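You operate a simulated robot arm through the tools that you are given. There is no shell and no other tool. Be economical: measure what you need, move in short steps, check, and stop when the job is done.

You run a simulated robot arm. Do the job below in one go: nothing can be reset, and whatever is moved stays where it is left.

TASK
Make room on the cream garden table for the red mug. At the end: the pink folded cloth from the cream garden table is on the beige worktop; the red mug stands where the pink folded cloth stood; the green rope end stands where the brown block stood; the brown block stands on top of the orange tin; whatever was shut is shut again. Leave all else as you found it, and nothing knocked over.

The check looks at the end state, three seconds after you hand in, the way a careful person would. Anything else that was tipped, shoved, dropped, spilled or broken makes it a failure.

THE ROBOT
A 7-joint arm with a two-finger parallel gripper, fixed in place. Base frame: the origin is at the foot of the arm, x ahead of it, y to its left, z up. Readings come in m, degrees, newtons and seconds.
With the tool pointing down near the work surface it reaches from about 0.28 to 0.68 m from the base axis. Its first joint turns from -66.0 to 66.0 degrees. Payload 1.57 kg.
The tool frame sits at the grasp point between the pads (the TCP): z along the fingers, y along the line on which they close. The tips reach 0.03 m beyond it. The gripper opens to 0.11 m. The fingers are 0.024 m wide and 0.012 m thick; the gripper's body (0.048 by 0.112 m) begins 0.078 m behind the TCP.
Orientation is that of the tool frame in the base frame, as a unit quaternion [w, x, y, z]. With the fingers straight down and closing along the base's y, the tool's x points along the base's -x, its y along +y and its z along -z.

THE INTERFACE
- The arm moves only by the tool send_rows. Its argument "rows" is a list of rows, each a list of 7 numbers: the shift along the tool's x, y, z in units of 20 mm (1.0 is 20 mm), then the turn, a rotation vector about the tool's x, y, z in units of 5 degrees (1.0 is 5 degrees), then the opening, from 0 (shut) to 1 (fully open). In form: [[dx, dy, dz, rx, ry, rz, gripper], ...]. A call has 1 to 10 rows; each row shifts and turns the commanded pose from where the row before left it, along the tool's axes as they then stand. A call with a number of a shift or a turn outside -1 to 1 is refused whole. Rows are played at 5 a second. More than 0.05 m and 8.6 degrees between two rows, or a gripper value outside its range, and nothing of the call is played. Where a pose cannot be reached the arm comes as near as it can. A force on the tool above 40 N (or 10 N above the force at the start of the call, whichever is more), or a blocked arm, ends the call early, and 0.2 s more pass. The fingers move at their own pace (about 0.108 m/s each) and stop on an object; they squeeze with about 25 N. The grip force told is the motor's: it shows also when the fingers shut on nothing. Time passes only in rows, and 0.2 s behind the last, so rows that do not move let the fingers close. It gives the time, the measured TCP pose, the force on the tool (base axes), the opening and the grip force at its end, in the units of the frame above (readings bear some noise).
- Cameras (640 x 400 px; columns grow to the right, rows downward): "scene" is fixed at [0.163, -0.3795, 1.4185]; the picture's right is [0.86, -0.50, 0.00], its down [-0.27, -0.46, -0.85] and it looks along [0.42, 0.73, -0.53] (base axes); focal length 368 px, centre (320, 200). "wrist" rides on the gripper at [-0.036, 0, -0.08] in the tool frame; the picture's right is [0.00, -1.00, 0.00], its down [0.97, 0.00, -0.24] and it looks along [0.24, 0.00, 0.97] (tool axes); focal length 218 px, centre (320, 200).
- grab_frame(camera): a new picture of that camera. No time passes.
- locate(camera, pixels): there is no depth. For up to 12 entries [column, row, z] of the newest picture of that camera ("zoom" is the newest enlarged one), the place [x, y] in the base frame at which the ray of that pixel passes the height z, good to about 0.003 m, but the place of the scene camera against the robot may be out by one fixed shift of up to 0.018 m in any direction. No time passes.
- enlarge(camera, box): a new picture of the part [left, top, right, bottom] of that camera's present view, enlarged. No time passes.
- sign_off(): hands the job in; it is judged then, once.

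Work in short steps. Measure before you move; look again where a grasp or a placing could have gone wrong, and mend it. You have 80 turns and 46 pictures in all, those below and enlarged ones among them. Open the gripper and draw the arm clear of the work before you hand the job in, unless the task says otherwise; then end with one line.

The tools are called after "Request:" as name(argument=value, ...) on one line, values as JSON. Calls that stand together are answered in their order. send_rows: Moves the arm, as the interface text tells. Its arguments: {"type":"object","properties":{"rows":{"type":"array"}},"required":["rows"]} The other tools are called the same way: grab_frame (camera) takes a picture; locate (camera, pixels) gives the place at which the rays of pixels pass given heights; enlarge (camera, box) takes an enlarged picture of a part of a camera's view; sign_off () hands the job in.

At the start:

```text
t: 0.0
ee_pos: [0.458, 0.0551, 1.1657]
tcp_rot: [0.0, 0.0, 1.0, 0.0]
contact_force: [0.5, 0.1, 0.0]
gripper_width: 0.1102
grasp_force: 0.0
```

scene: 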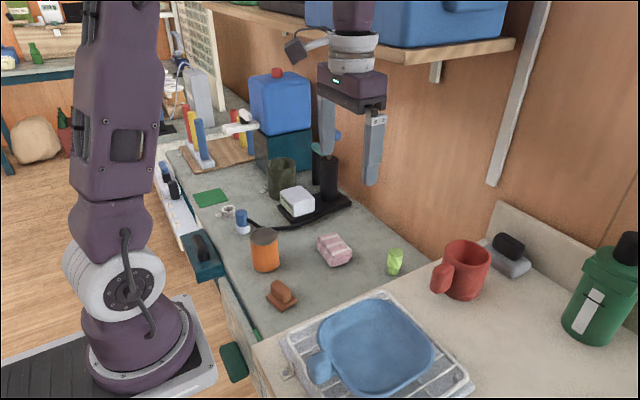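
wrist: 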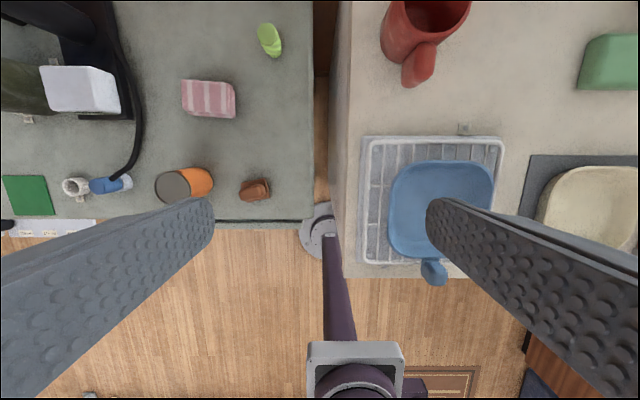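

The wrist view shows the pink cloth at about (208,98), mug (425,40), brown block (255,190), orange tin (185,185) and green rope end (270,40). I'll locate these and enlarge both views.

Request:
locate(camera="wrist", pixels=[[208, 98, 0.74], [425, 20, 0.8], [255, 190, 0.74], [172, 188, 0.82], [270, 40, 0.74], [313, 100, 0.72], [350, 100, 0.72], [345, 277, 0.72], [313, 220, 0.72], [505, 135, 0.72], [362, 262, 0.72], [418, 70, 0.78]])

Request:
enlarge(camera="scene", box=[220, 170, 540, 370])

Request:
enlarge(camera="wrist", box=[140, 0, 480, 212])

```text
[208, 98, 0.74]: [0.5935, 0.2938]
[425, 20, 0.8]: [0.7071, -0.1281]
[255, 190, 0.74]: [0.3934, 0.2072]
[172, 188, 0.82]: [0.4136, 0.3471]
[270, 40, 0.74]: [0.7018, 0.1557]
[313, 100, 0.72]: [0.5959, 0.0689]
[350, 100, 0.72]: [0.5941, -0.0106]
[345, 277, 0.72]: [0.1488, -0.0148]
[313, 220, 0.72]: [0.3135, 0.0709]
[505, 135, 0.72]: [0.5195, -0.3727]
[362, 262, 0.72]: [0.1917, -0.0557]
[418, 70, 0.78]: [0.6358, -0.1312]
```

```text
2.00 times, centred on (380, 270) of scene
```

zoom: 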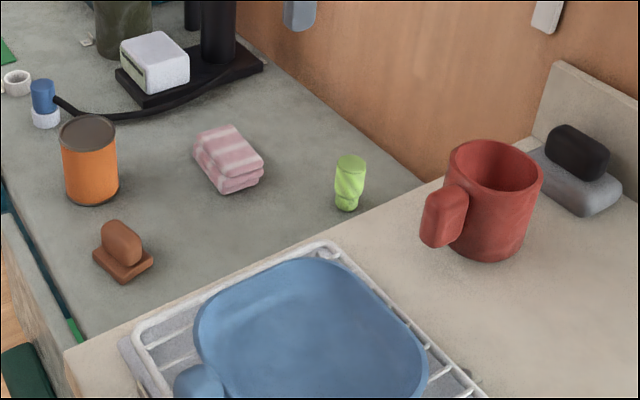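

```text
1.88 times, centred on (310, 106) of wrist
```

zoom: 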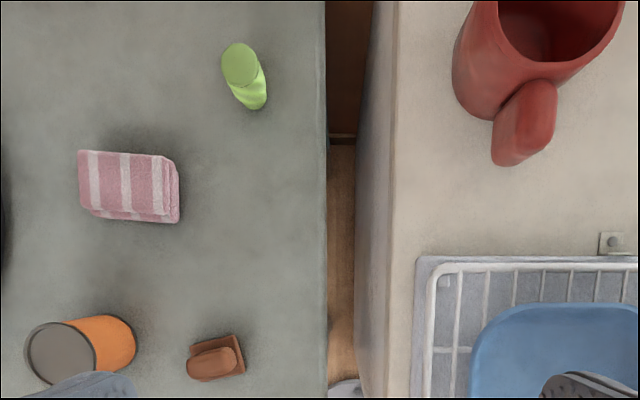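

The rope end stands upright, the block is a plate with a knob, and the tin has a flat lid. I move over the block/tin area lower for better measurement: Δ≈(-0.05,+0.17,-0.2).

Request:
send_rows(rows=[[0.2, 0.85, 1, 0, 0, 0, 1], [0.2, 0.85, 1, 0, 0, 0, 1], [0.2, 0.85, 1, 0, 0, 0, 1], [0.2, 0.85, 1, 0, 0, 0, 1], [0.2, 0.85, 1, 0, 0, 0, 1], [0.2, 0.85, 1, 0, 0, 0, 1], [0.2, 0.85, 1, 0, 0, 0, 1], [0.2, 0.85, 1, 0, 0, 0, 1], [0.2, 0.85, 1, 0, 0, 0, 1], [0.2, 0.85, 1, 0, 0, 0, 1]])

Request:
grab_frame(camera="wrist")

```text
t: 2.2
ee_pos: [0.4186, 0.224, 0.9652]
tcp_rot: [0.0, -0.001, 1.0, 0.0]
contact_force: [-0.1, -0.1, 0.1]
gripper_width: 0.11
grasp_force: 0.1
```

```text
41 pictures are left
```

wrist: 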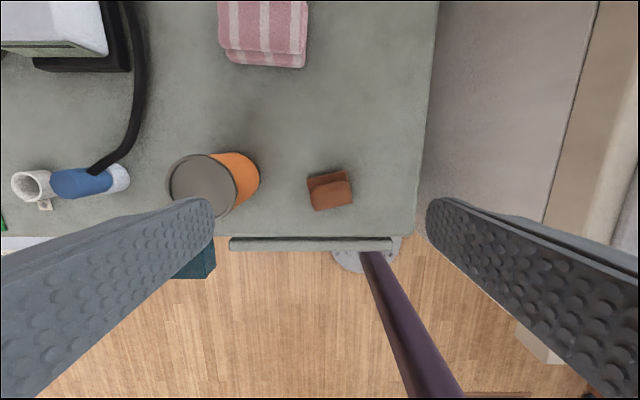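

The beige unit's side face seems visible at columns 430–640, meaning it may stand taller. I enlarge that and the block/tin.

Request:
enlarge(camera="wrist", box=[400, 0, 640, 150])

Request:
enlarge(camera="wrist", box=[150, 120, 390, 270])

Request:
locate(camera="wrist", pixels=[[434, 60, 0.72], [200, 188, 0.8], [200, 188, 0.82], [330, 194, 0.76], [330, 190, 0.72], [262, 60, 0.74]])

```text
2.67 times, centred on (520, 75) of wrist
```

zoom: 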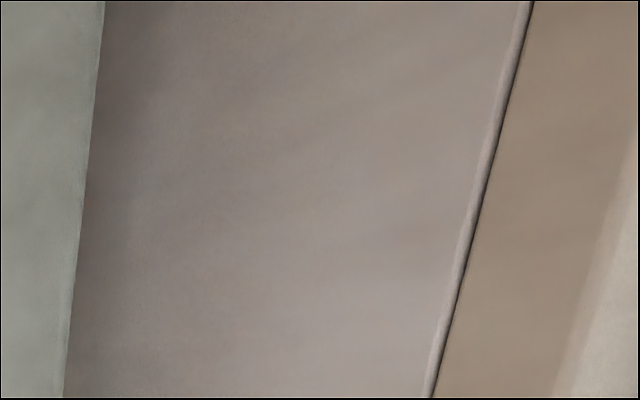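

```text
2.67 times, centred on (270, 195) of wrist
```

zoom: 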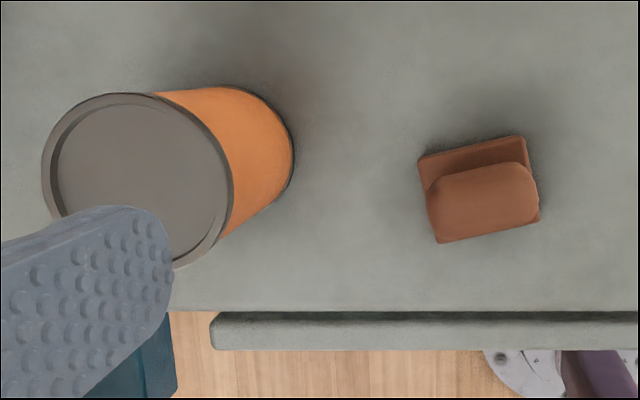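

```text
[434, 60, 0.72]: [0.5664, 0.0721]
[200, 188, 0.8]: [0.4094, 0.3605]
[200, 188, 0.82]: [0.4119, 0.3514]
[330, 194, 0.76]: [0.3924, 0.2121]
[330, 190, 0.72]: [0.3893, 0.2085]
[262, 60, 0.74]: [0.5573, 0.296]
```

The parallax between the two views puts the beige edge at z≈0.877, y≈0.006, and the tin top at z≈0.816, (0.41,0.35). I cross-check with the scene view.

Request:
grab_frame(camera="scene")

Request:
locate(camera="scene", pixels=[[252, 345, 0.877], [435, 260, 0.877], [252, 345, 0.72], [435, 260, 0.72], [281, 303, 0.72], [264, 236, 0.816], [334, 250, 0.74], [394, 253, 0.77], [394, 275, 0.72], [462, 298, 0.877], [462, 298, 0.72], [468, 246, 0.96]])

```text
38 pictures are left
```

scene: 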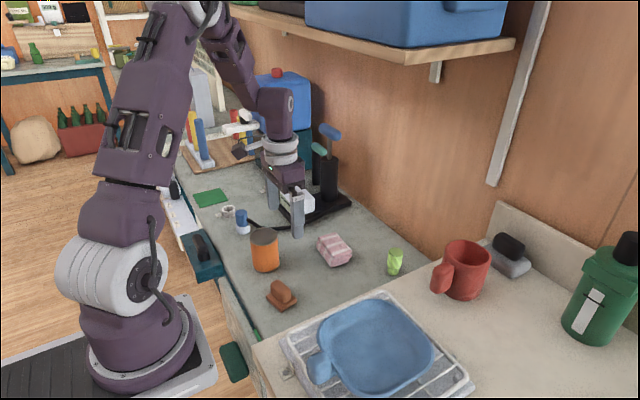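

```text
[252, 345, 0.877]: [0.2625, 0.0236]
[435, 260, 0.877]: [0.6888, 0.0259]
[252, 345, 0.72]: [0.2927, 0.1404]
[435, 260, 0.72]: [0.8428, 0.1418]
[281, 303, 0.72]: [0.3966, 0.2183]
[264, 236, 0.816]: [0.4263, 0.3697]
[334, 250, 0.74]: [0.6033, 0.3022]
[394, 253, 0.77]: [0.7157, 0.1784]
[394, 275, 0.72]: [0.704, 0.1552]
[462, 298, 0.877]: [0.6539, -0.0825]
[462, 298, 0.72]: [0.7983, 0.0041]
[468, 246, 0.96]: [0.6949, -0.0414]
```

Scene agrees with an elevated beige top (scene bias ≈ +0.012 in x/y). Now approach the block from above with the fingers turned 12° to match its long side.

Request:
send_rows(rows=[[0.27, -0.14, 0.95, 0, 0, 0, 1], [0.27, -0.14, 0.95, 0, 0, 0, 1], [0.27, -0.14, 0.95, 0, 0, 0, 1], [0.27, -0.14, 0.95, 0, 0, 0, 1], [0.27, -0.14, 0.95, 0, 0, 0, 1], [0, 0, 0, 0, 0, -0.82, 1], [0, 0, 0, 0, 0, -0.82, 1], [0, 0, 0, 0, 0, -0.82, 1]])

Request:
enlarge(camera="wrist", box=[160, 150, 480, 350])

```text
t: 4.0
ee_pos: [0.3919, 0.2099, 0.8686]
tcp_rot: [0.0, -0.108, 0.994, -0.001]
contact_force: [-0.6, -0.3, 0.0]
gripper_width: 0.1101
grasp_force: 0.1
```

```text
2.00 times, centred on (320, 250) of wrist
```

zoom: 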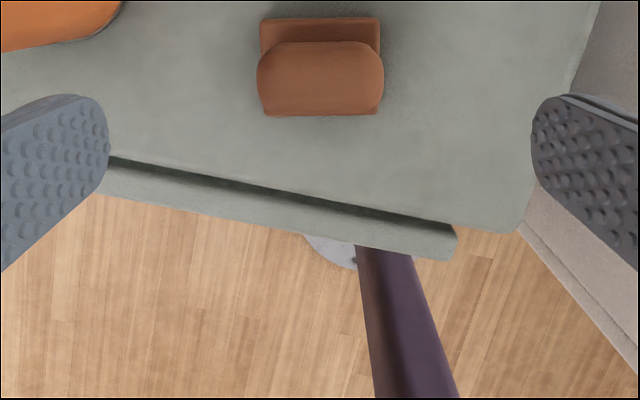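

Block is aligned with the fingers, plate centre at px (320.5,183). Locate it and its edges.

Request:
locate(camera="wrist", pixels=[[320.5, 183, 0.725], [320, 188.5, 0.76], [291, 183, 0.73], [350, 183, 0.73], [320, 159, 0.73], [320, 207, 0.73], [320, 171, 0.76], [320, 206, 0.76]])

```text
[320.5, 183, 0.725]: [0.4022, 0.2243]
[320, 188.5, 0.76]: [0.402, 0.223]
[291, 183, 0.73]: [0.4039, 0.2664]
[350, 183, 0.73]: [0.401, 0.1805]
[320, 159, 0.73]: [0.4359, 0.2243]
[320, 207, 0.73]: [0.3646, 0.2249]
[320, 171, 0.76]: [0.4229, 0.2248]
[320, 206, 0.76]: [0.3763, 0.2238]
```

Those used the older wrist frame; repeat via "zoom" pixel coordinates.

Request:
locate(camera="zoom", pixels=[[321, 66, 0.725], [320, 77, 0.76], [262, 66, 0.73], [380, 66, 0.73], [320, 18, 0.73], [320, 114, 0.73], [320, 42, 0.76], [320, 114, 0.76]])

```text
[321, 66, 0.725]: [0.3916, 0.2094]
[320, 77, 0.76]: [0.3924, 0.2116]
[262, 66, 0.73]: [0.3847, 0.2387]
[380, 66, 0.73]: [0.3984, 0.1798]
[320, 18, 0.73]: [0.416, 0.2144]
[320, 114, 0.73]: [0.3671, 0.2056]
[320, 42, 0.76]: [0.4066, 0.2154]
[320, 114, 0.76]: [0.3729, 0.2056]
```

Block centre (0.3915,0.2095), right under the TCP. Descend 0.110 m and close.

Request:
send_rows(rows=[[0, 0, 1, 0, 0, 0, 1], [0, 0, 1, 0, 0, 0, 1], [0, 0, 1, 0, 0, 0, 1], [0, 0, 1, 0, 0, 0, 1], [0, 0, 1, 0, 0, 0, 1], [0, 0, 0.5, 0, 0, 0, 1], [0, 0, 0, 0, 0, 0, 0.3], [0, 0, 0, 0, 0, 0, 0], [0, 0, 0, 0, 0, 0, 0], [0, 0, 0, 0, 0, 0, 0]])

```text
t: 6.2
ee_pos: [0.3916, 0.2094, 0.7594]
tcp_rot: [0.001, -0.107, 0.994, 0.0]
contact_force: [0.3, -0.1, -0.6]
gripper_width: 0.0592
grasp_force: 24.8
```

Gripped at 0.059 m width. Lift straight up 0.14 and check.

Request:
send_rows(rows=[[0, 0, -1, 0, 0, 0, 0], [0, 0, -1, 0, 0, 0, 0], [0, 0, -1, 0, 0, 0, 0], [0, 0, -1, 0, 0, 0, 0], [0, 0, -1, 0, 0, 0, 0], [0, 0, -1, 0, 0, 0, 0], [0, 0, -1, 0, 0, 0, 0], [0, 0, -1, 0, 0, 0, 0]])

Request:
enlarge(camera="wrist", box=[60, 60, 380, 260])

```text
t: 8.0
ee_pos: [0.3922, 0.2126, 0.9193]
tcp_rot: [-0.001, -0.107, 0.994, 0.001]
contact_force: [-0.4, 0.6, -1.0]
gripper_width: 0.0592
grasp_force: 25.7
```

```text
2.00 times, centred on (220, 160) of wrist
```

zoom: 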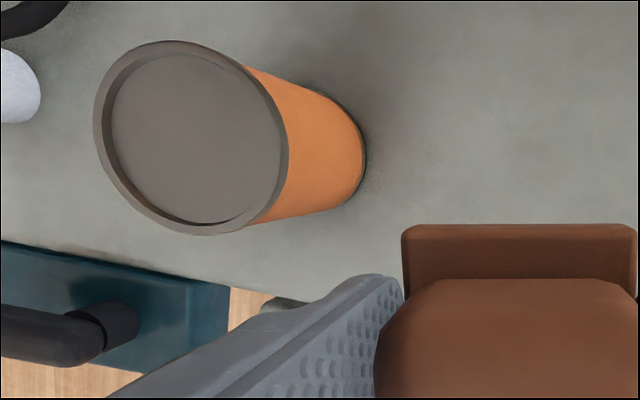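

Tin lid ellipse centre is at zoom (191,138); locate at several heights.

Request:
locate(camera="zoom", pixels=[[191, 138, 0.8], [191, 138, 0.81], [191, 138, 0.82], [93, 125, 0.81], [288, 150, 0.81], [365, 157, 0.72], [160, 41, 0.81], [210, 235, 0.81]])

```text
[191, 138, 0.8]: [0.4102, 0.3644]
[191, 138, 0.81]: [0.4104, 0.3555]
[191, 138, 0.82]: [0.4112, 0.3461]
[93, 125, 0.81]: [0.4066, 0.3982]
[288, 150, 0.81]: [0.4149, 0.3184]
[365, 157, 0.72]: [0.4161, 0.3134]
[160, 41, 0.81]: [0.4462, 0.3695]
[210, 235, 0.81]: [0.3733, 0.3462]
```

Three views agree: tin top z≈0.815, centre (0.411,0.351). Move over it at this height.

Request:
send_rows(rows=[[-0.343, 0.937, 0, 0, 0, 0, 0], [-0.343, 0.937, 0, 0, 0, 0, 0], [-0.343, 0.937, 0, 0, 0, 0, 0], [-0.343, 0.937, 0, 0, 0, 0, 0], [-0.343, 0.937, 0, 0, 0, 0, 0], [-0.343, 0.937, 0, 0, 0, 0, 0], [-0.343, 0.937, 0, 0, 0, 0, 0], [0, 0, 0, 0, 0, 0, 0]])

Request:
enlarge(camera="scene", box=[200, 170, 360, 290])

Request:
enlarge(camera="wrist", box=[160, 150, 480, 350])

```text
t: 9.8
ee_pos: [0.4113, 0.349, 0.9207]
tcp_rot: [0.001, -0.107, 0.994, 0.0]
contact_force: [0.0, -0.4, -1.7]
gripper_width: 0.0592
grasp_force: 24.9
```

```text
3.33 times, centred on (280, 230) of scene
```

zoom: 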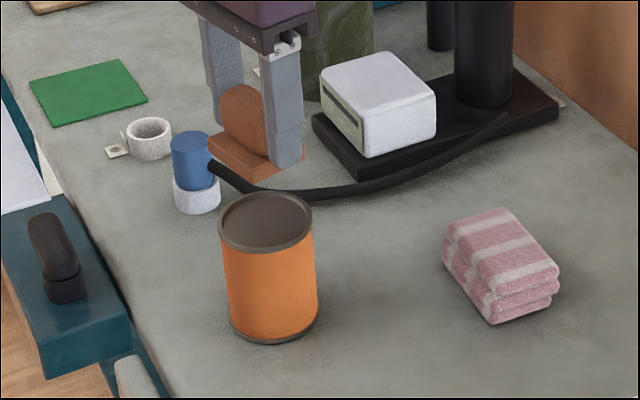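

```text
2.00 times, centred on (320, 250) of wrist
```

zoom: 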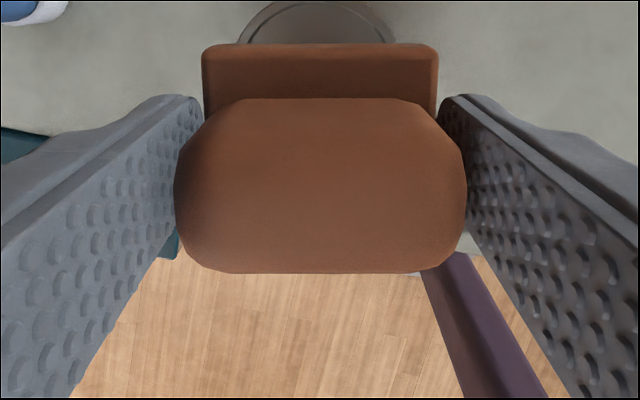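

Tin rim appears centred below the block (zoom 235–398 vs 203–438). Descend 0.060, then creep.

Request:
send_rows(rows=[[0, 0, 1, 0, 0, 0, 0], [0, 0, 1, 0, 0, 0, 0], [0, 0, 0.8, 0, 0, 0, 0], [0, 0, 0, 0, 0, 0, 0]])

Request:
enlarge(camera="scene", box=[200, 170, 360, 290])

```text
t: 10.8
ee_pos: [0.4112, 0.3495, 0.8629]
tcp_rot: [-0.001, -0.107, 0.994, 0.0]
contact_force: [-1.6, 0.3, -0.8]
gripper_width: 0.059
grasp_force: 25.2
```

```text
3.33 times, centred on (280, 230) of scene
```

zoom: 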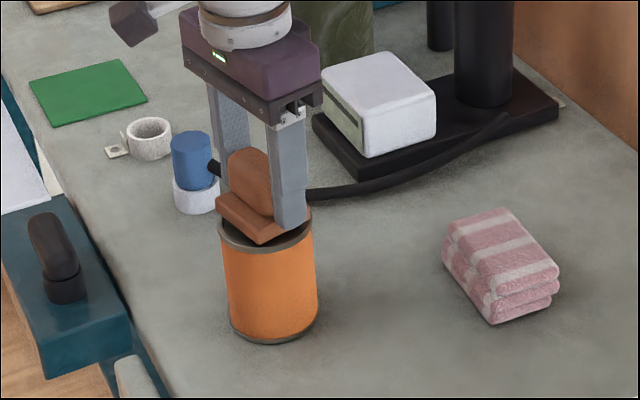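

About 8 mm left by estimate; creep down in 2 mm rows watching force.

Request:
send_rows(rows=[[0, 0, 0.1, 0, 0, 0, 0], [0, 0, 0.1, 0, 0, 0, 0], [0, 0, 0.1, 0, 0, 0, 0], [0, 0, 0, 0, 0, 0, 0]])

```text
t: 11.8
ee_pos: [0.4102, 0.3501, 0.8599]
tcp_rot: [0.001, -0.107, 0.994, 0.0]
contact_force: [-2.6, -5.4, 25.2]
gripper_width: 0.0597
grasp_force: 24.4
```

Contact (25 N up). Ease up 2.5 mm to relieve it, then open slowly and rise.

Request:
send_rows(rows=[[0, 0, -0.06, 0, 0, 0, 0], [0, 0, -0.06, 0, 0, 0, 0], [0, 0, 0, 0, 0, 0, 0]])

Request:
enlarge(camera="scene", box=[220, 190, 320, 265])

```text
t: 12.6
ee_pos: [0.4104, 0.3492, 0.8605]
tcp_rot: [-0.001, -0.107, 0.994, 0.0]
contact_force: [-0.3, -0.2, -1.7]
gripper_width: 0.0595
grasp_force: 25.3
```

```text
5.33 times, centred on (270, 228) of scene
```

zoom: 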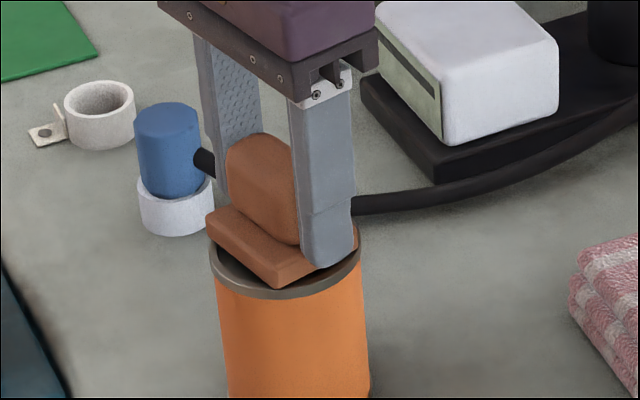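

Block sits within the rim. Release and rise straight up.

Request:
send_rows(rows=[[0, 0, 0, 0, 0, 0, 0.7], [0, 0, 0, 0, 0, 0, 1], [0, 0, 0, 0, 0, 0, 1], [0, 0, -0.6, 0, 0, 0, 1], [0, 0, -1, 0, 0, 0, 1], [0, 0, -1, 0, 0, 0, 1], [0, 0, -1, 0, 0, 0, 1], [0, 0, -1, 0, 0, 0, 1], [0, 0, -1, 0, 0, 0, 1]])

Request:
enlarge(camera="scene", box=[200, 180, 440, 330])

```text
t: 14.6
ee_pos: [0.4097, 0.3487, 0.9723]
tcp_rot: [0.0, -0.108, 0.994, 0.0]
contact_force: [-0.6, 0.3, -0.3]
gripper_width: 0.11
grasp_force: 0.0
```

```text
2.67 times, centred on (320, 255) of scene
```

zoom: 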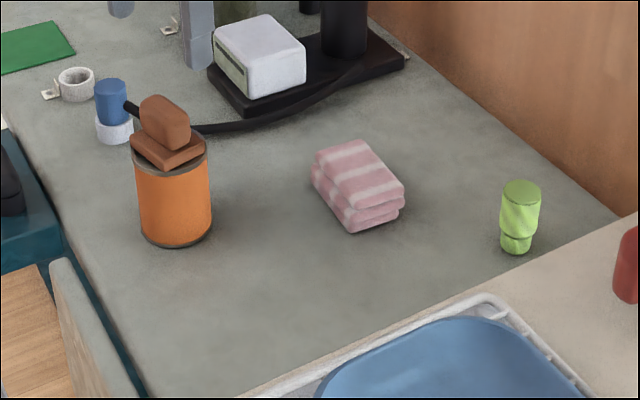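

Block rests well on the tin. Now rotate back to straight and move toward the rope end (seen about (0.69,0.145)).

Request:
send_rows(rows=[[0, 0, 0, 0, 0, 0.82, 1], [0, 0, 0, 0, 0, 0.82, 1], [0, 0, 0, 0, 0, 0.82, 1], [-0.9, -1, 0, 0, 0, 0, 1], [-0.9, -1, 0, 0, 0, 0, 1], [-0.9, -1, 0, 0, 0, 0, 1], [-0.9, -1, 0, 0, 0, 0, 1], [-0.9, -1, 0, 0, 0, 0, 1], [-0.9, -1, 0, 0, 0, 0, 1], [-0.9, -1, 0, 0, 0, 0, 1]])

Request:
send_rows(rows=[[-0.6, -1, 0, 0, -0.8, 0, 1], [-0.6, -1, 0, 0, -0.8, 0, 1], [-0.6, -1, 0, 0, -0.8, 0, 1], [0, 0, 0, 0, -0.8, 0, 1], [0, 0, 0, 0, -0.8, 0, 1], [0, 0, 0, 0, 0, 0, 1]])

Request:
grab_frame(camera="wrist")

```text
t: 16.8
ee_pos: [0.5348, 0.209, 0.9734]
tcp_rot: [-0.001, -0.001, 1.0, 0.0]
contact_force: [0.6, 0.2, 0.5]
gripper_width: 0.1098
grasp_force: 0.1
```

```text
t: 18.2
ee_pos: [0.5717, 0.1492, 0.9745]
tcp_rot: [0.174, -0.001, 0.985, 0.0]
contact_force: [-0.7, -0.3, 0.0]
gripper_width: 0.1099
grasp_force: 0.1
```

```text
30 pictures are left
```

wrist: 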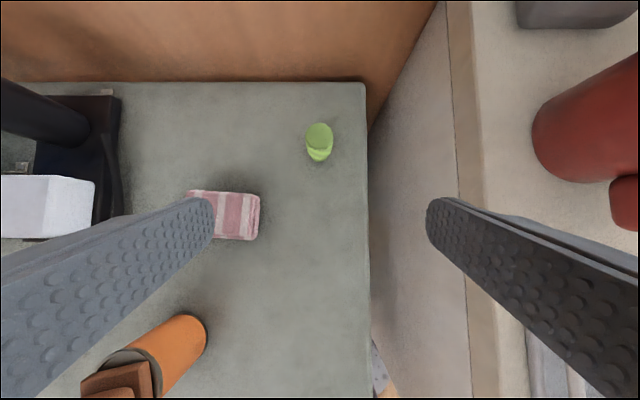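

Rope end: top centre near (319,132), bottom near (319,152). Locate at candidate heights, with scene cross-check from the zoom (top (521,192), bottom (515,245)).

Request:
locate(camera="wrist", pixels=[[319, 132, 0.77], [319, 132, 0.78], [319, 132, 0.79], [319, 155, 0.72], [306, 132, 0.78], [332, 132, 0.78], [319, 161, 0.72], [319, 82, 0.72], [366, 200, 0.72]])

Request:
locate(camera="zoom", pixels=[[521, 192, 0.77], [521, 192, 0.78], [521, 192, 0.79], [515, 245, 0.72], [358, 187, 0.74], [170, 160, 0.82]])

Request:
enlarge(camera="wrist", box=[240, 90, 400, 190])

```text
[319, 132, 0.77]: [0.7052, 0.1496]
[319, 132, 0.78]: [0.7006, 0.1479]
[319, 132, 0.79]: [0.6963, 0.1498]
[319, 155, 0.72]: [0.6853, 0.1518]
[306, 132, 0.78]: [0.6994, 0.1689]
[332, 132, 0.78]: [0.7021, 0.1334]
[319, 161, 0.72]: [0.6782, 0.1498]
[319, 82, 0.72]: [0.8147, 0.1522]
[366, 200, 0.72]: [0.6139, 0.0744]
```

```text
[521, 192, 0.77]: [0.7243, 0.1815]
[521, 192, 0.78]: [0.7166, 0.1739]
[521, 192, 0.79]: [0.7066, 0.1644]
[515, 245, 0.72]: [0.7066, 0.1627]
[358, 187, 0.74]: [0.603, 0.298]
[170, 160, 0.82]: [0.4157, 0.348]
```

```text
4.00 times, centred on (320, 140) of wrist
```

zoom: 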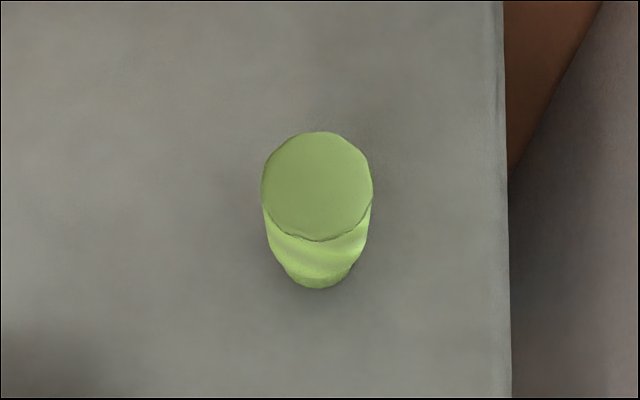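

Refined: rope centre ≈ (0.692,0.149), top z≈0.78, diameter ≈0.035. Move tilted gripper to pre-grasp (0.692,0.149,0.84).

Request:
send_rows(rows=[[-0.373, 0, 0.931, 0, 0, 0, 1], [-0.373, 0, 0.931, 0, 0, 0, 1], [-0.373, 0, 0.931, 0, 0, 0, 1], [-0.373, 0, 0.931, 0, 0, 0, 1], [-0.373, 0, 0.931, 0, 0, 0, 1], [-0.373, 0, 0.931, 0, 0, 0, 1], [-0.373, 0, 0.931, 0, 0, 0, 1], [-0.373, 0, 0.931, 0, 0, 0, 1], [-0.373, 0, 0.931, 0, 0, 0, 1], [0, 0, 0, 0, 0, 0, 1]])

Request:
enlarge(camera="wrist", box=[160, 100, 480, 300])

```text
t: 20.4
ee_pos: [0.6927, 0.1495, 0.8391]
tcp_rot: [0.174, -0.001, 0.985, 0.0]
contact_force: [-0.2, 0.2, 0.4]
gripper_width: 0.11
grasp_force: 0.0
```

```text
2.00 times, centred on (320, 200) of wrist
```

zoom: 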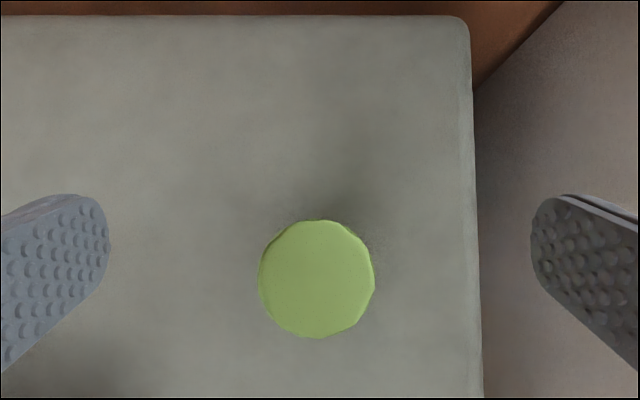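

Rope top centre at zoom (316,279), width 115 px; locate it.

Request:
locate(camera="zoom", pixels=[[316, 279, 0.77], [316, 279, 0.78], [316, 279, 0.79], [258, 279, 0.78], [374, 279, 0.78]])

```text
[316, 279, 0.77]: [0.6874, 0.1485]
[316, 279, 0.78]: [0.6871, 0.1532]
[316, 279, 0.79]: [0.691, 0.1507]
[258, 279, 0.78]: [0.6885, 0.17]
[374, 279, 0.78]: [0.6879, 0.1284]
```

Rope at (0.688,0.150). Descend to TCP z≈0.76 and close.

Request:
send_rows(rows=[[0.393, 0, 0.909, 0, 0, 0, 1], [0.393, 0, 0.909, 0, 0, 0, 1], [0.393, 0, 0.909, 0, 0, 0, 1], [0.393, 0, 0.909, 0, 0, 0, 1], [0, 0, 0, 0, 0, 0, 1], [0, 0, 0, 0, 0, 0, 0.4], [0, 0, 0, 0, 0, 0, 0.2], [0, 0, 0, 0, 0, 0, 0], [0, 0, 0, 0, 0, 0, 0]])

Request:
enlarge(camera="scene", box=[320, 180, 480, 300])

```text
t: 22.4
ee_pos: [0.6877, 0.1499, 0.7615]
tcp_rot: [0.174, -0.001, 0.985, 0.0]
contact_force: [-0.4, 0.4, -0.1]
gripper_width: 0.0351
grasp_force: 24.7
```

```text
3.33 times, centred on (400, 240) of scene
```

zoom: 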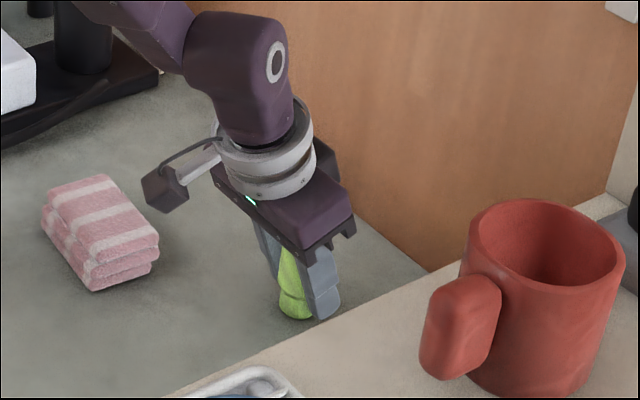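

Rope gripped at 0.035. Lift vertically 0.12.

Request:
send_rows(rows=[[-0.342, 0, -0.94, 0, 0, 0, 0], [-0.342, 0, -0.94, 0, 0, 0, 0], [-0.342, 0, -0.94, 0, 0, 0, 0], [-0.342, 0, -0.94, 0, 0, 0, 0], [-0.342, 0, -0.94, 0, 0, 0, 0], [-0.342, 0, -0.94, 0, 0, 0, 0]])

```text
t: 23.8
ee_pos: [0.6887, 0.149, 0.8816]
tcp_rot: [0.174, -0.001, 0.985, 0.0]
contact_force: [-0.8, 0.0, -0.1]
gripper_width: 0.0346
grasp_force: 25.0
```

Carry to above the block's old spot (0.3915,0.2095) at constant height.

Request:
send_rows(rows=[[0.931, 0.2, -0.339, 0, 0, 0, 0], [0.931, 0.2, -0.339, 0, 0, 0, 0], [0.931, 0.2, -0.339, 0, 0, 0, 0], [0.931, 0.2, -0.339, 0, 0, 0, 0], [0.931, 0.2, -0.339, 0, 0, 0, 0], [0.931, 0.2, -0.339, 0, 0, 0, 0], [0.931, 0.2, -0.339, 0, 0, 0, 0], [0.931, 0.2, -0.339, 0, 0, 0, 0], [0.931, 0.2, -0.339, 0, 0, 0, 0], [0.931, 0.2, -0.339, 0, 0, 0, 0]])

Request:
send_rows(rows=[[0.931, 0.2, -0.339, 0, 0, 0, 0], [0.931, 0.2, -0.339, 0, 0, 0, 0], [0.931, 0.2, -0.339, 0, 0, 0, 0], [0.931, 0.2, -0.339, 0, 0, 0, 0], [0.931, 0.2, -0.339, 0, 0, 0, 0], [0, 0, 0, 0, 0, 0, 0]])

```text
t: 26.0
ee_pos: [0.4899, 0.1893, 0.8813]
tcp_rot: [0.174, 0.0, 0.985, 0.0]
contact_force: [-0.3, 0.2, -1.5]
gripper_width: 0.035
grasp_force: 25.4
```

```text
t: 27.4
ee_pos: [0.3917, 0.208, 0.8813]
tcp_rot: [0.173, -0.001, 0.985, 0.001]
contact_force: [-0.3, 0.2, -1.1]
gripper_width: 0.035
grasp_force: 24.6
```

At (0.3917,0.208). Descend 0.114 to just above the grasp height.

Request:
send_rows(rows=[[0.342, 0, 0.94, 0, 0, 0, 0], [0.342, 0, 0.94, 0, 0, 0, 0], [0.342, 0.05, 0.94, 0, 0, 0, 0], [0.342, 0, 0.94, 0, 0, 0, 0], [0.342, 0, 0.94, 0, 0, 0, 0], [0.24, 0, 0.658, 0, 0, 0, 0], [0, 0, 0, 0, 0, 0, 0]])

Request:
enlarge(camera="scene", box=[220, 210, 380, 330])

```text
t: 29.0
ee_pos: [0.3915, 0.2098, 0.7668]
tcp_rot: [0.174, 0.001, 0.985, 0.0]
contact_force: [-1.3, 0.1, -0.4]
gripper_width: 0.0352
grasp_force: 25.4
```

```text
3.33 times, centred on (300, 270) of scene
```

zoom: 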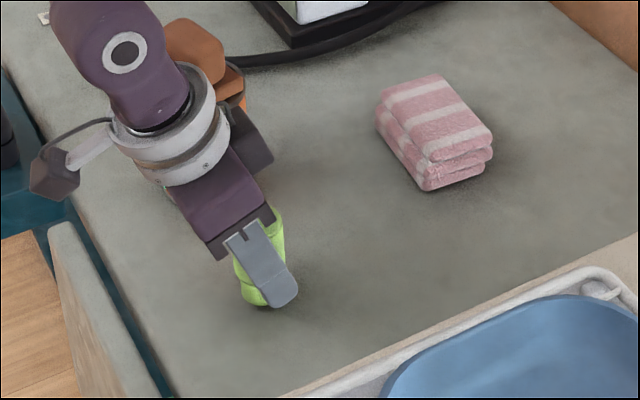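

Rope is upright, ~5 mm above the table. Creep down 5 mm.

Request:
send_rows(rows=[[0.034, 0, 0.094, 0, 0, 0, 0], [0.034, 0, 0.094, 0, 0, 0, 0], [0.02, 0, 0.055, 0, 0, 0, 0], [0, 0, 0, 0, 0, 0, 0]])

```text
t: 30.0
ee_pos: [0.3905, 0.21, 0.7623]
tcp_rot: [0.174, 0.0, 0.985, 0.0]
contact_force: [-0.7, 0.4, -0.9]
gripper_width: 0.0347
grasp_force: 25.4
```

One more tiny creep of 1.5 mm, then read force.

Request:
send_rows(rows=[[0.013, 0, 0.037, 0, 0, 0, 0], [0.013, 0, 0.037, 0, 0, 0, 0], [0, 0, 0, 0, 0, 0, 0]])

```text
t: 30.8
ee_pos: [0.3921, 0.2106, 0.7618]
tcp_rot: [0.175, 0.0, 0.985, 0.001]
contact_force: [-1.9, -0.9, 8.5]
gripper_width: 0.0352
grasp_force: 25.7
```

Light contact (8.5 N): rope is on the table. Open and rise vertically.

Request:
send_rows(rows=[[0, 0, 0, 0, 0, 0, 0.5], [0, 0, 0, 0, 0, 0, 1], [0, 0, 0, 0, 0, 0, 1], [-0.342, 0, -0.94, 0, 0, 0, 1], [-0.342, 0, -0.94, 0, 0, 0, 1], [-0.342, 0, -0.94, 0, 0, 0, 1], [-0.342, 0, -0.94, 0, 0, 0, 1], [-0.342, 0, -0.94, 0, 0, 0, 1], [-0.342, 0, -0.94, 0, 0, 0, 1], [-0.342, 0, -0.94, 0, 0, 0, 1]])

Request:
grab_frame(camera="scene")

```text
t: 33.0
ee_pos: [0.3909, 0.2104, 0.8896]
tcp_rot: [0.18, 0.0, 0.984, 0.005]
contact_force: [1.0, 0.8, 0.3]
gripper_width: 0.11
grasp_force: 0.1
out of reach, approached as far as the arm can: row 9, 10
```

```text
25 pictures are left
```

scene: 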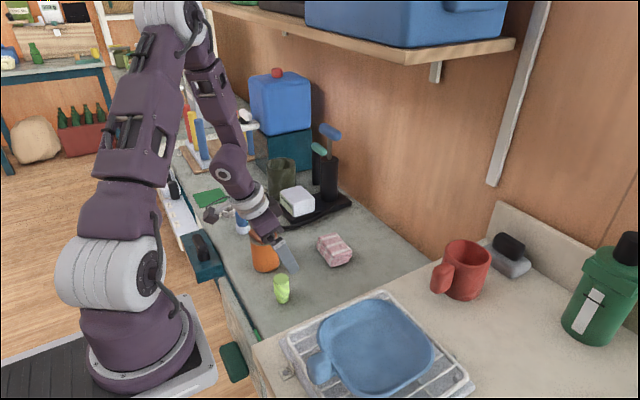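

Rope end stands in place. Un-tilt while moving toward the cloth.

Request:
send_rows(rows=[[-0.7, 0.2, 0, 0, 0.8, 0, 1], [-0.8, 0.3, 0, 0, 0.8, 0, 1], [-0.9, 0.5, 0, 0, 0.8, 0, 1], [-0.9, 0.5, 0, 0, 0.8, 0, 1], [-0.9, 0.5, 0, 0, 0.8, 0, 1], [-1, 0.5, 0, 0, 0, 0, 1], [-1, 0.5, 0, 0, 0, 0, 1], [-1, 0.5, 0, 0, 0, 0, 1], [-1, 0.5, 0, 0, 0, 0, 1], [0, 0, 0, 0, 0, 0, 1]])

Request:
grab_frame(camera="wrist")

```text
t: 35.2
ee_pos: [0.5538, 0.2904, 0.9056]
tcp_rot: [0.0, -0.001, 1.0, -0.001]
contact_force: [-0.4, -0.7, -0.4]
gripper_width: 0.1099
grasp_force: 0.0
```

```text
24 pictures are left
```

wrist: 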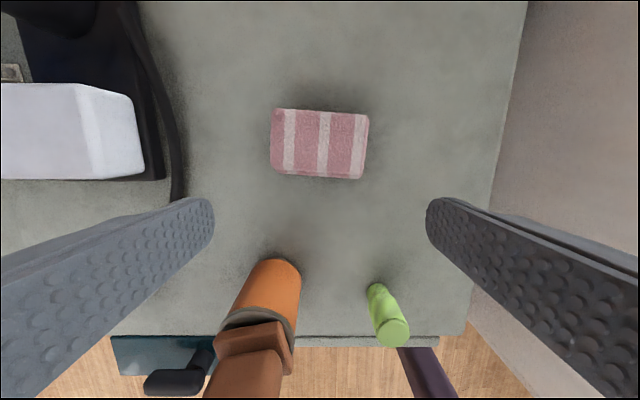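

Cloth corners ≈ (273,109),(369,115),(366,179),(271,172). Locate these, and candidate free beige area in the scene view (bottle base (590,335), soap dish (510,265), rack corner (385,295),(473,385)).

Request:
locate(camera="wrist", pixels=[[273, 109, 0.755], [369, 115, 0.755], [366, 177, 0.755], [271, 171, 0.755], [320, 143, 0.755], [388, 335, 0.78], [376, 288, 0.72]])

Request:
locate(camera="scene", pixels=[[385, 295, 0.89], [473, 385, 0.89], [585, 343, 0.877], [565, 325, 0.877], [492, 262, 0.877], [530, 272, 0.877], [462, 299, 0.877], [435, 285, 0.9], [500, 330, 0.877], [334, 250, 0.755]])

Request:
enlarge(camera="scene", box=[380, 200, 640, 362])

```text
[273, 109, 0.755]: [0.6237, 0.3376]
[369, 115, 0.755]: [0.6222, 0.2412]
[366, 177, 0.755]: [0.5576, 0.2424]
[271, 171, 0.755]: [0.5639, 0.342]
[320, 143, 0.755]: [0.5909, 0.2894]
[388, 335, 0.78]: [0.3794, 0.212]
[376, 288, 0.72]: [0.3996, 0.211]
```

```text
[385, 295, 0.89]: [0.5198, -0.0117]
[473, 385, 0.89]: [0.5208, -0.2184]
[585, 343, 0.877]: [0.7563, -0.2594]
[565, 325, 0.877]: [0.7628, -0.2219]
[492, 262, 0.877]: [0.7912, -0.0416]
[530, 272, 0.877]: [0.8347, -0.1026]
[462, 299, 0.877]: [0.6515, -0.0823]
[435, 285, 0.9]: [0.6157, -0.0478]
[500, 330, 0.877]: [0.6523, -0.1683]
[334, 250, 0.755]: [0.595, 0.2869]
```

```text
2.46 times, centred on (510, 281) of scene
```

zoom: 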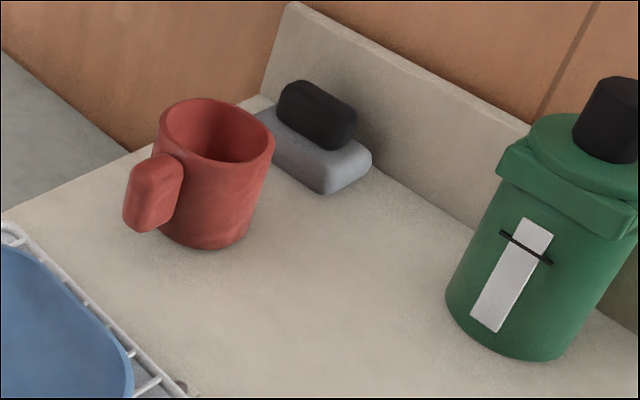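

Cloth centre (0.591,0.2905), ~0.097 × 0.064, short side along x. I'll turn the gripper ~92° so it closes along x.

Request:
send_rows(rows=[[0, 0, 0, 0, 0, 1, 1], [0, 0, 0, 0, 0, 1, 1], [0, 0, 0, 0, 0, 1, 1], [0, 0, 0, 0, 0, 1, 1], [0, 0, 0, 0, 0, 1, 1], [0, 0, 0, 0, 0, 1, 1], [0, 0, 0, 0, 0, 1, 1], [0, 0, 0, 0, 0, 1, 1], [0, 0, 0, 0, 0, 1, 1], [0, 0, 0, 0, 0, 1, 1]])

Request:
send_rows(rows=[[0, 0, 0, 0, 0, 1, 1], [0, 0, 0, 0, 0, 1, 1], [0, 0, 0, 0, 0, 1, 1], [0, 0, 0, 0, 0, 1, 1], [0, 0, 0, 0, 0, 1, 1], [0, 0, 0, 0, 0, 1, 1], [0, 0, 0, 0, 0, 1, 1], [0, 0, 0, 0, 0, 1, 1], [0, 0, 0, 0, 0, 0.4, 1], [0, 0, 0, 0, 0, 0, 1]])

```text
t: 37.4
ee_pos: [0.5546, 0.2893, 0.9041]
tcp_rot: [0.0, 0.423, 0.906, 0.0]
contact_force: [-0.1, 0.8, -0.1]
gripper_width: 0.11
grasp_force: 0.1
```

```text
t: 39.6
ee_pos: [0.5551, 0.2898, 0.9037]
tcp_rot: [0.0, 0.719, 0.695, 0.0]
contact_force: [-0.1, -0.2, -0.2]
gripper_width: 0.1102
grasp_force: 0.0
```

Rotated. Move over the cloth and down to z≈0.83, then look.

Request:
send_rows(rows=[[0.02, 0.45, 0, 0, 0, 0, 1], [0.02, 0.45, 0, 0, 0, 0, 1], [0.02, 0.45, 0, 0, 0, 0, 1], [0.02, 0.45, 0, 0, 0, 0, 1], [0, 0, 0.9, 0, 0, 0, 1], [0, 0, 0.9, 0, 0, 0, 1], [0, 0, 0.9, 0, 0, 0, 1], [0, 0, 0.9, 0, 0, 0, 1], [0, 0, 0, 0, 0, 0, 1]])

Request:
grab_frame(camera="wrist")

```text
t: 41.6
ee_pos: [0.5905, 0.2916, 0.8339]
tcp_rot: [0.0, 0.719, 0.695, 0.0]
contact_force: [-0.2, 0.0, 0.5]
gripper_width: 0.1101
grasp_force: 0.1
```

```text
22 pictures are left
```

wrist: 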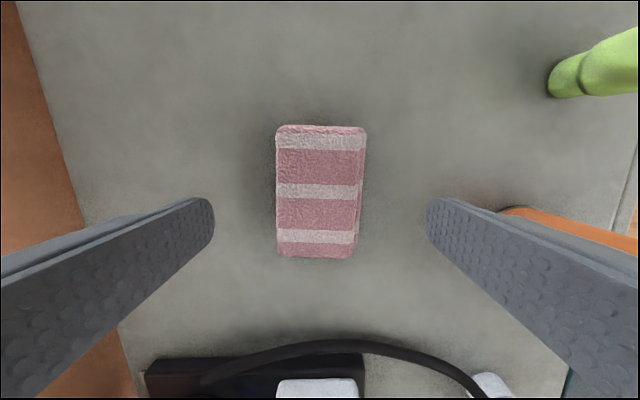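

Cloth nicely between fingers, centre ≈ (319,190). Locate to confirm.

Request:
locate(camera="wrist", pixels=[[319, 190, 0.755], [278, 190, 0.755], [361, 190, 0.755], [319, 130, 0.755], [319, 253, 0.755]])

```text
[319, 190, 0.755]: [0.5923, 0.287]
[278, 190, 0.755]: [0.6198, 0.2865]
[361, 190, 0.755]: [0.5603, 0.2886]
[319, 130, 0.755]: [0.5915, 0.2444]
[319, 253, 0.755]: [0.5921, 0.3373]
```

Cloth centre (0.591,0.290). Descend 0.076 and close.

Request:
send_rows(rows=[[0, 0, 0.95, 0, 0, 0, 1], [0, 0, 0.95, 0, 0, 0, 1], [0, 0, 0.95, 0, 0, 0, 1], [0, 0, 0.95, 0, 0, 0, 1], [0, 0, 0, 0, 0, 0, 1], [0, 0, 0, 0, 0, 0, 0.6], [0, 0, 0, 0, 0, 0, 0.3], [0, 0, 0, 0, 0, 0, 0], [0, 0, 0, 0, 0, 0, 0]])

```text
t: 43.6
ee_pos: [0.5927, 0.2906, 0.7564]
tcp_rot: [0.0, 0.719, 0.695, 0.0]
contact_force: [-0.7, 0.3, -0.2]
gripper_width: 0.0659
grasp_force: 25.2
```

Cloth held (0.066). Lift 0.29 straight up so it clears the mug on the way.

Request:
send_rows(rows=[[0, 0, -1, 0, 0, 0, 0], [0, 0, -1, 0, 0, 0, 0], [0, 0, -1, 0, 0, 0, 0], [0, 0, -1, 0, 0, 0, 0], [0, 0, -1, 0, 0, 0, 0], [0, 0, -1, 0, 0, 0, 0], [0, 0, -1, 0, 0, 0, 0], [0, 0, -1, 0, 0, 0, 0], [0, 0, -1, 0, 0, 0, 0], [0, 0, 0, 0, 0, 0, 0]])

Request:
send_rows(rows=[[0, -0.7, -0.9, 0, 0, 0, 0], [0, -0.7, -0.9, 0, 0, 0, 0], [0, -0.7, -0.9, 0, 0, 0, 0], [0, -0.7, -0.9, 0, 0, 0, 0], [0, -0.7, -0.9, 0, 0, 0, 0], [-1, 0, 0, 0, 0, 0, 0], [-1, 0, 0, 0, 0, 0, 0], [-1, 0, 0, 0, 0, 0, 0], [-1, 0, 0, 0, 0, 0, 0], [-1, 0, 0, 0, 0, 0, 0]])

Request:
grab_frame(camera="scene")

```text
t: 45.8
ee_pos: [0.5896, 0.2893, 0.9374]
tcp_rot: [0.001, 0.719, 0.695, 0.0]
contact_force: [-0.4, -0.2, -0.9]
gripper_width: 0.0656
grasp_force: 25.0
```

```text
t: 48.0
ee_pos: [0.5169, 0.1916, 1.0269]
tcp_rot: [0.0, 0.72, 0.694, 0.001]
contact_force: [0.5, -0.6, -0.8]
gripper_width: 0.0655
grasp_force: 24.8
```

```text
21 pictures are left
```

scene: 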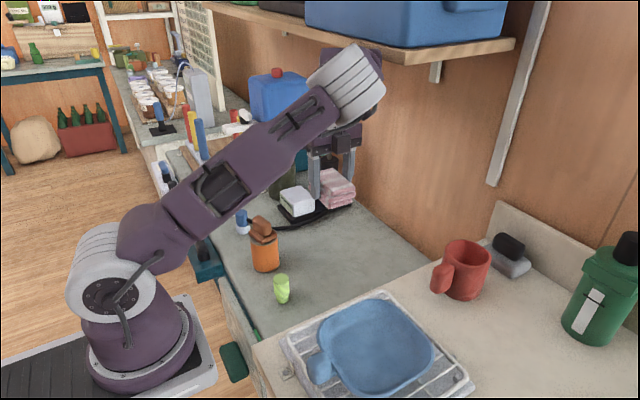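

Cloth held well. Carry on in -y at z 1.027, x≈0.51 (clear of the mug).

Request:
send_rows(rows=[[-1, 0, 0, 0, 0, 0, 0], [-1, 0, 0, 0, 0, 0, 0], [-1, 0, 0, 0, 0, 0, 0], [-1, 0, 0, 0, 0, 0, 0], [-1, 0, 0, 0, 0, 0, 0], [-1, 0, 0, 0, 0, 0, 0], [-1, 0, 0, 0, 0, 0, 0], [-1, 0, 0, 0, 0, 0, 0], [-1, 0, 0, 0, 0, 0, 0], [-1, 0, 0, 0, 0, 0, 0]])

Request:
send_rows(rows=[[-1, 0.1, 0, 0, 0, 0, 0], [-1, 0.2, 0, 0, 0, 0, 0], [-1, 0.2, 0, 0, 0, 0, 0], [-1, 0.2, 0, 0, 0, 0, 0], [-1, 0.2, 0, 0, 0, 0, 0], [-1, 0.2, 0, 0, 0, 0, 0], [-1, 0.2, 0, 0, 0, 0, 0], [-1, 0.2, 0, 0, 0, 0, 0], [-1, 0.2, 0, 0, 0, 0, 0], [-0.8, 0, 0, 0, 0, 0, 0]])

Request:
grab_frame(camera="wrist")

```text
t: 50.2
ee_pos: [0.5098, -0.0088, 1.0285]
tcp_rot: [0.0, 0.72, 0.694, 0.0]
contact_force: [-0.7, -0.4, -0.6]
gripper_width: 0.0654
grasp_force: 25.4
```

```text
t: 52.4
ee_pos: [0.5372, -0.2052, 1.0268]
tcp_rot: [0.0, 0.719, 0.695, 0.001]
contact_force: [0.2, -0.6, -1.1]
gripper_width: 0.0655
grasp_force: 24.8
```

```text
20 pictures are left
```

wrist: 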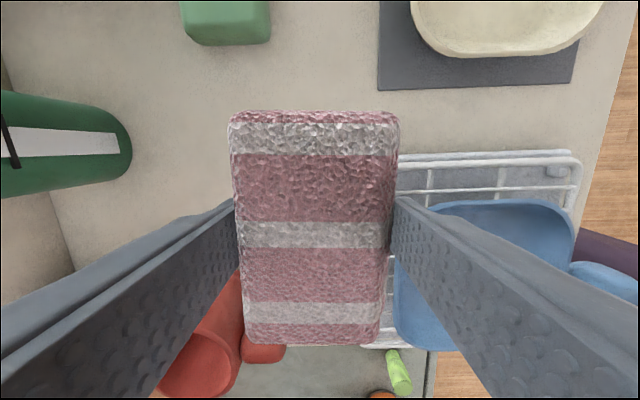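

In this view, bottle base's near edge is at (131,148), rack edge near (398,160), mug handle near (262,350). Locate at beige height.

Request:
locate(camera="wrist", pixels=[[131, 148, 0.88], [398, 160, 0.88], [225, 45, 0.88], [200, 130, 0.877], [265, 362, 0.91], [244, 280, 0.877], [381, 50, 0.88]])

```text
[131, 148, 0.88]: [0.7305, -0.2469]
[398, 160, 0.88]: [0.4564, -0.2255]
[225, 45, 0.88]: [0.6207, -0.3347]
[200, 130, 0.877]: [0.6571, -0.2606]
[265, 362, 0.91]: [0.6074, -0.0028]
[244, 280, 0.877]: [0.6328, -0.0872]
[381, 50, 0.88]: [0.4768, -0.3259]
```

Target (0.60,-0.21) is free all round. Move +x 0.062, then down 0.10.

Request:
send_rows(rows=[[0, 1, 0, 0, 0, 0, 0], [0, 1, 0, 0, 0, 0, 0], [0, 1, 0, 0, 0, 0, 0], [0, 0, 1, 0, 0, 0, 0], [0, 0, 1, 0, 0, 0, 0], [0, 0, 1, 0, 0, 0, 0], [0, 0, 1, 0, 0, 0, 0], [0, 0, 0.9, 0, 0, 0, 0], [0, 0, 0, 0, 0, 0, 0]])

Request:
enlarge(camera="scene", box=[400, 200, 640, 350])

```text
t: 54.4
ee_pos: [0.597, -0.2055, 0.9296]
tcp_rot: [0.0, 0.72, 0.694, -0.001]
contact_force: [-1.2, -0.2, -0.5]
gripper_width: 0.0652
grasp_force: 25.3
```

```text
2.67 times, centred on (520, 275) of scene
```

zoom: 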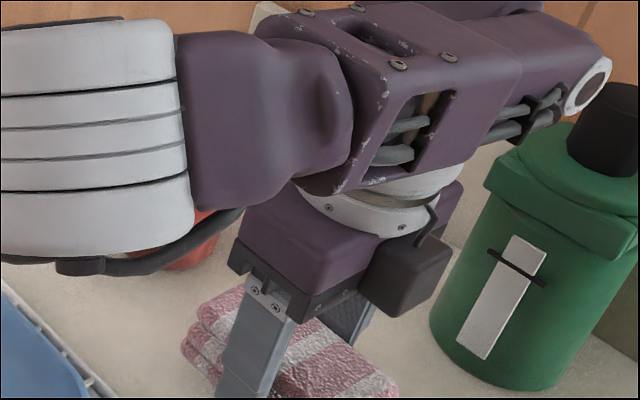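

Creep down ~13 mm.

Request:
send_rows(rows=[[0, 0, 0.12, 0, 0, 0, 0], [0, 0, 0.12, 0, 0, 0, 0], [0, 0, 0.12, 0, 0, 0, 0], [0, 0, 0.12, 0, 0, 0, 0], [0, 0, 0.12, 0, 0, 0, 0], [0, 0, 0, 0, 0, 0, 0]])

```text
t: 55.8
ee_pos: [0.5982, -0.206, 0.9184]
tcp_rot: [0.0, 0.72, 0.694, -0.001]
contact_force: [0.5, -0.6, -1.2]
gripper_width: 0.0654
grasp_force: 24.8
```

No contact yet; continue in 1.5 mm rows.

Request:
send_rows(rows=[[0, 0, 0.075, 0, 0, 0, 0], [0, 0, 0.075, 0, 0, 0, 0], [0, 0, 0.075, 0, 0, 0, 0], [0, 0, 0, 0, 0, 0, 0]])

```text
t: 56.6
ee_pos: [0.5985, -0.2069, 0.916]
tcp_rot: [0.002, 0.721, 0.693, 0.001]
contact_force: [0.0, 0.8, 6.3]
gripper_width: 0.0656
grasp_force: 24.4
stopped in row 3: the force on the tool passed its limit (the readings are from after the stop); the commanded pose is now the measured one
```

Contact at TCP 0.916 → beige top ≈0.879. Release and rise.

Request:
send_rows(rows=[[0, 0, 0, 0, 0, 0, 0.7], [0, 0, 0, 0, 0, 0, 0.9], [0, 0, 0, 0, 0, 0, 0.9], [0, 0, -0.7, 0, 0, 0, 0.9], [0, 0, -1, 0, 0, 0, 0.9], [0, 0, -1, 0, 0, 0, 1], [0, 0, -1, 0, 0, 0, 1], [0, 0, -1, 0, 0, 0, 1], [0, 0, -1, 0, 0, 0, 1], [0, 0, -1, 0, 0, 0, 1]])

Request:
grab_frame(camera="wrist")

```text
t: 58.8
ee_pos: [0.598, -0.2077, 1.0523]
tcp_rot: [0.001, 0.72, 0.694, 0.001]
contact_force: [-0.2, 0.7, 0.0]
gripper_width: 0.1098
grasp_force: 0.0
```

```text
18 pictures are left
```

wrist: 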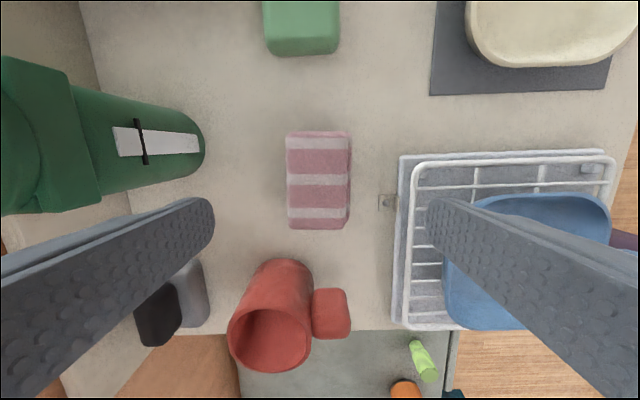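

Cloth is down flat. Now measure the mug: rim centre ≈ (270,341), base near (284,275), handle tip ≈ (350,313).

Request:
locate(camera="wrist", pixels=[[270, 341, 0.96], [270, 341, 0.975], [270, 341, 0.99], [287, 259, 0.88], [229, 330, 0.975], [311, 350, 0.975], [350, 313, 0.93], [331, 313, 0.93], [331, 291, 0.93], [331, 338, 0.93], [312, 313, 0.93]])

Request:
enlarge(camera="wrist", box=[180, 220, 400, 400])

```text
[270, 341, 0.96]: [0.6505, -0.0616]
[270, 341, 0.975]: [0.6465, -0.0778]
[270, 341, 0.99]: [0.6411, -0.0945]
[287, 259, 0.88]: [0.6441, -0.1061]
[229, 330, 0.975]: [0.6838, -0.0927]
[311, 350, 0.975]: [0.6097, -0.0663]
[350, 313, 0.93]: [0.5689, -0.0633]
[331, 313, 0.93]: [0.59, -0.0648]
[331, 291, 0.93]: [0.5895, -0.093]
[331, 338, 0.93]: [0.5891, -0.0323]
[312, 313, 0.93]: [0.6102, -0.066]
```

```text
2.22 times, centred on (290, 310) of wrist
```

zoom: 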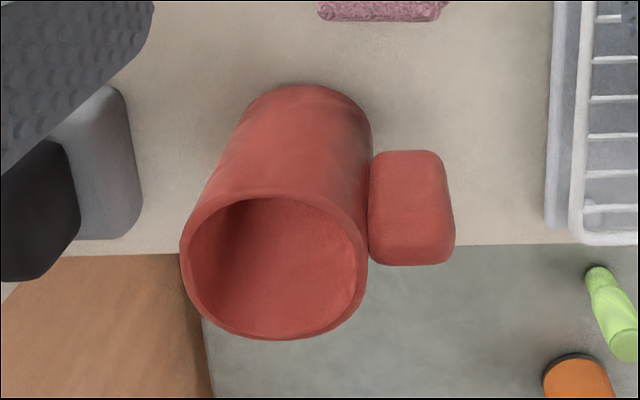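

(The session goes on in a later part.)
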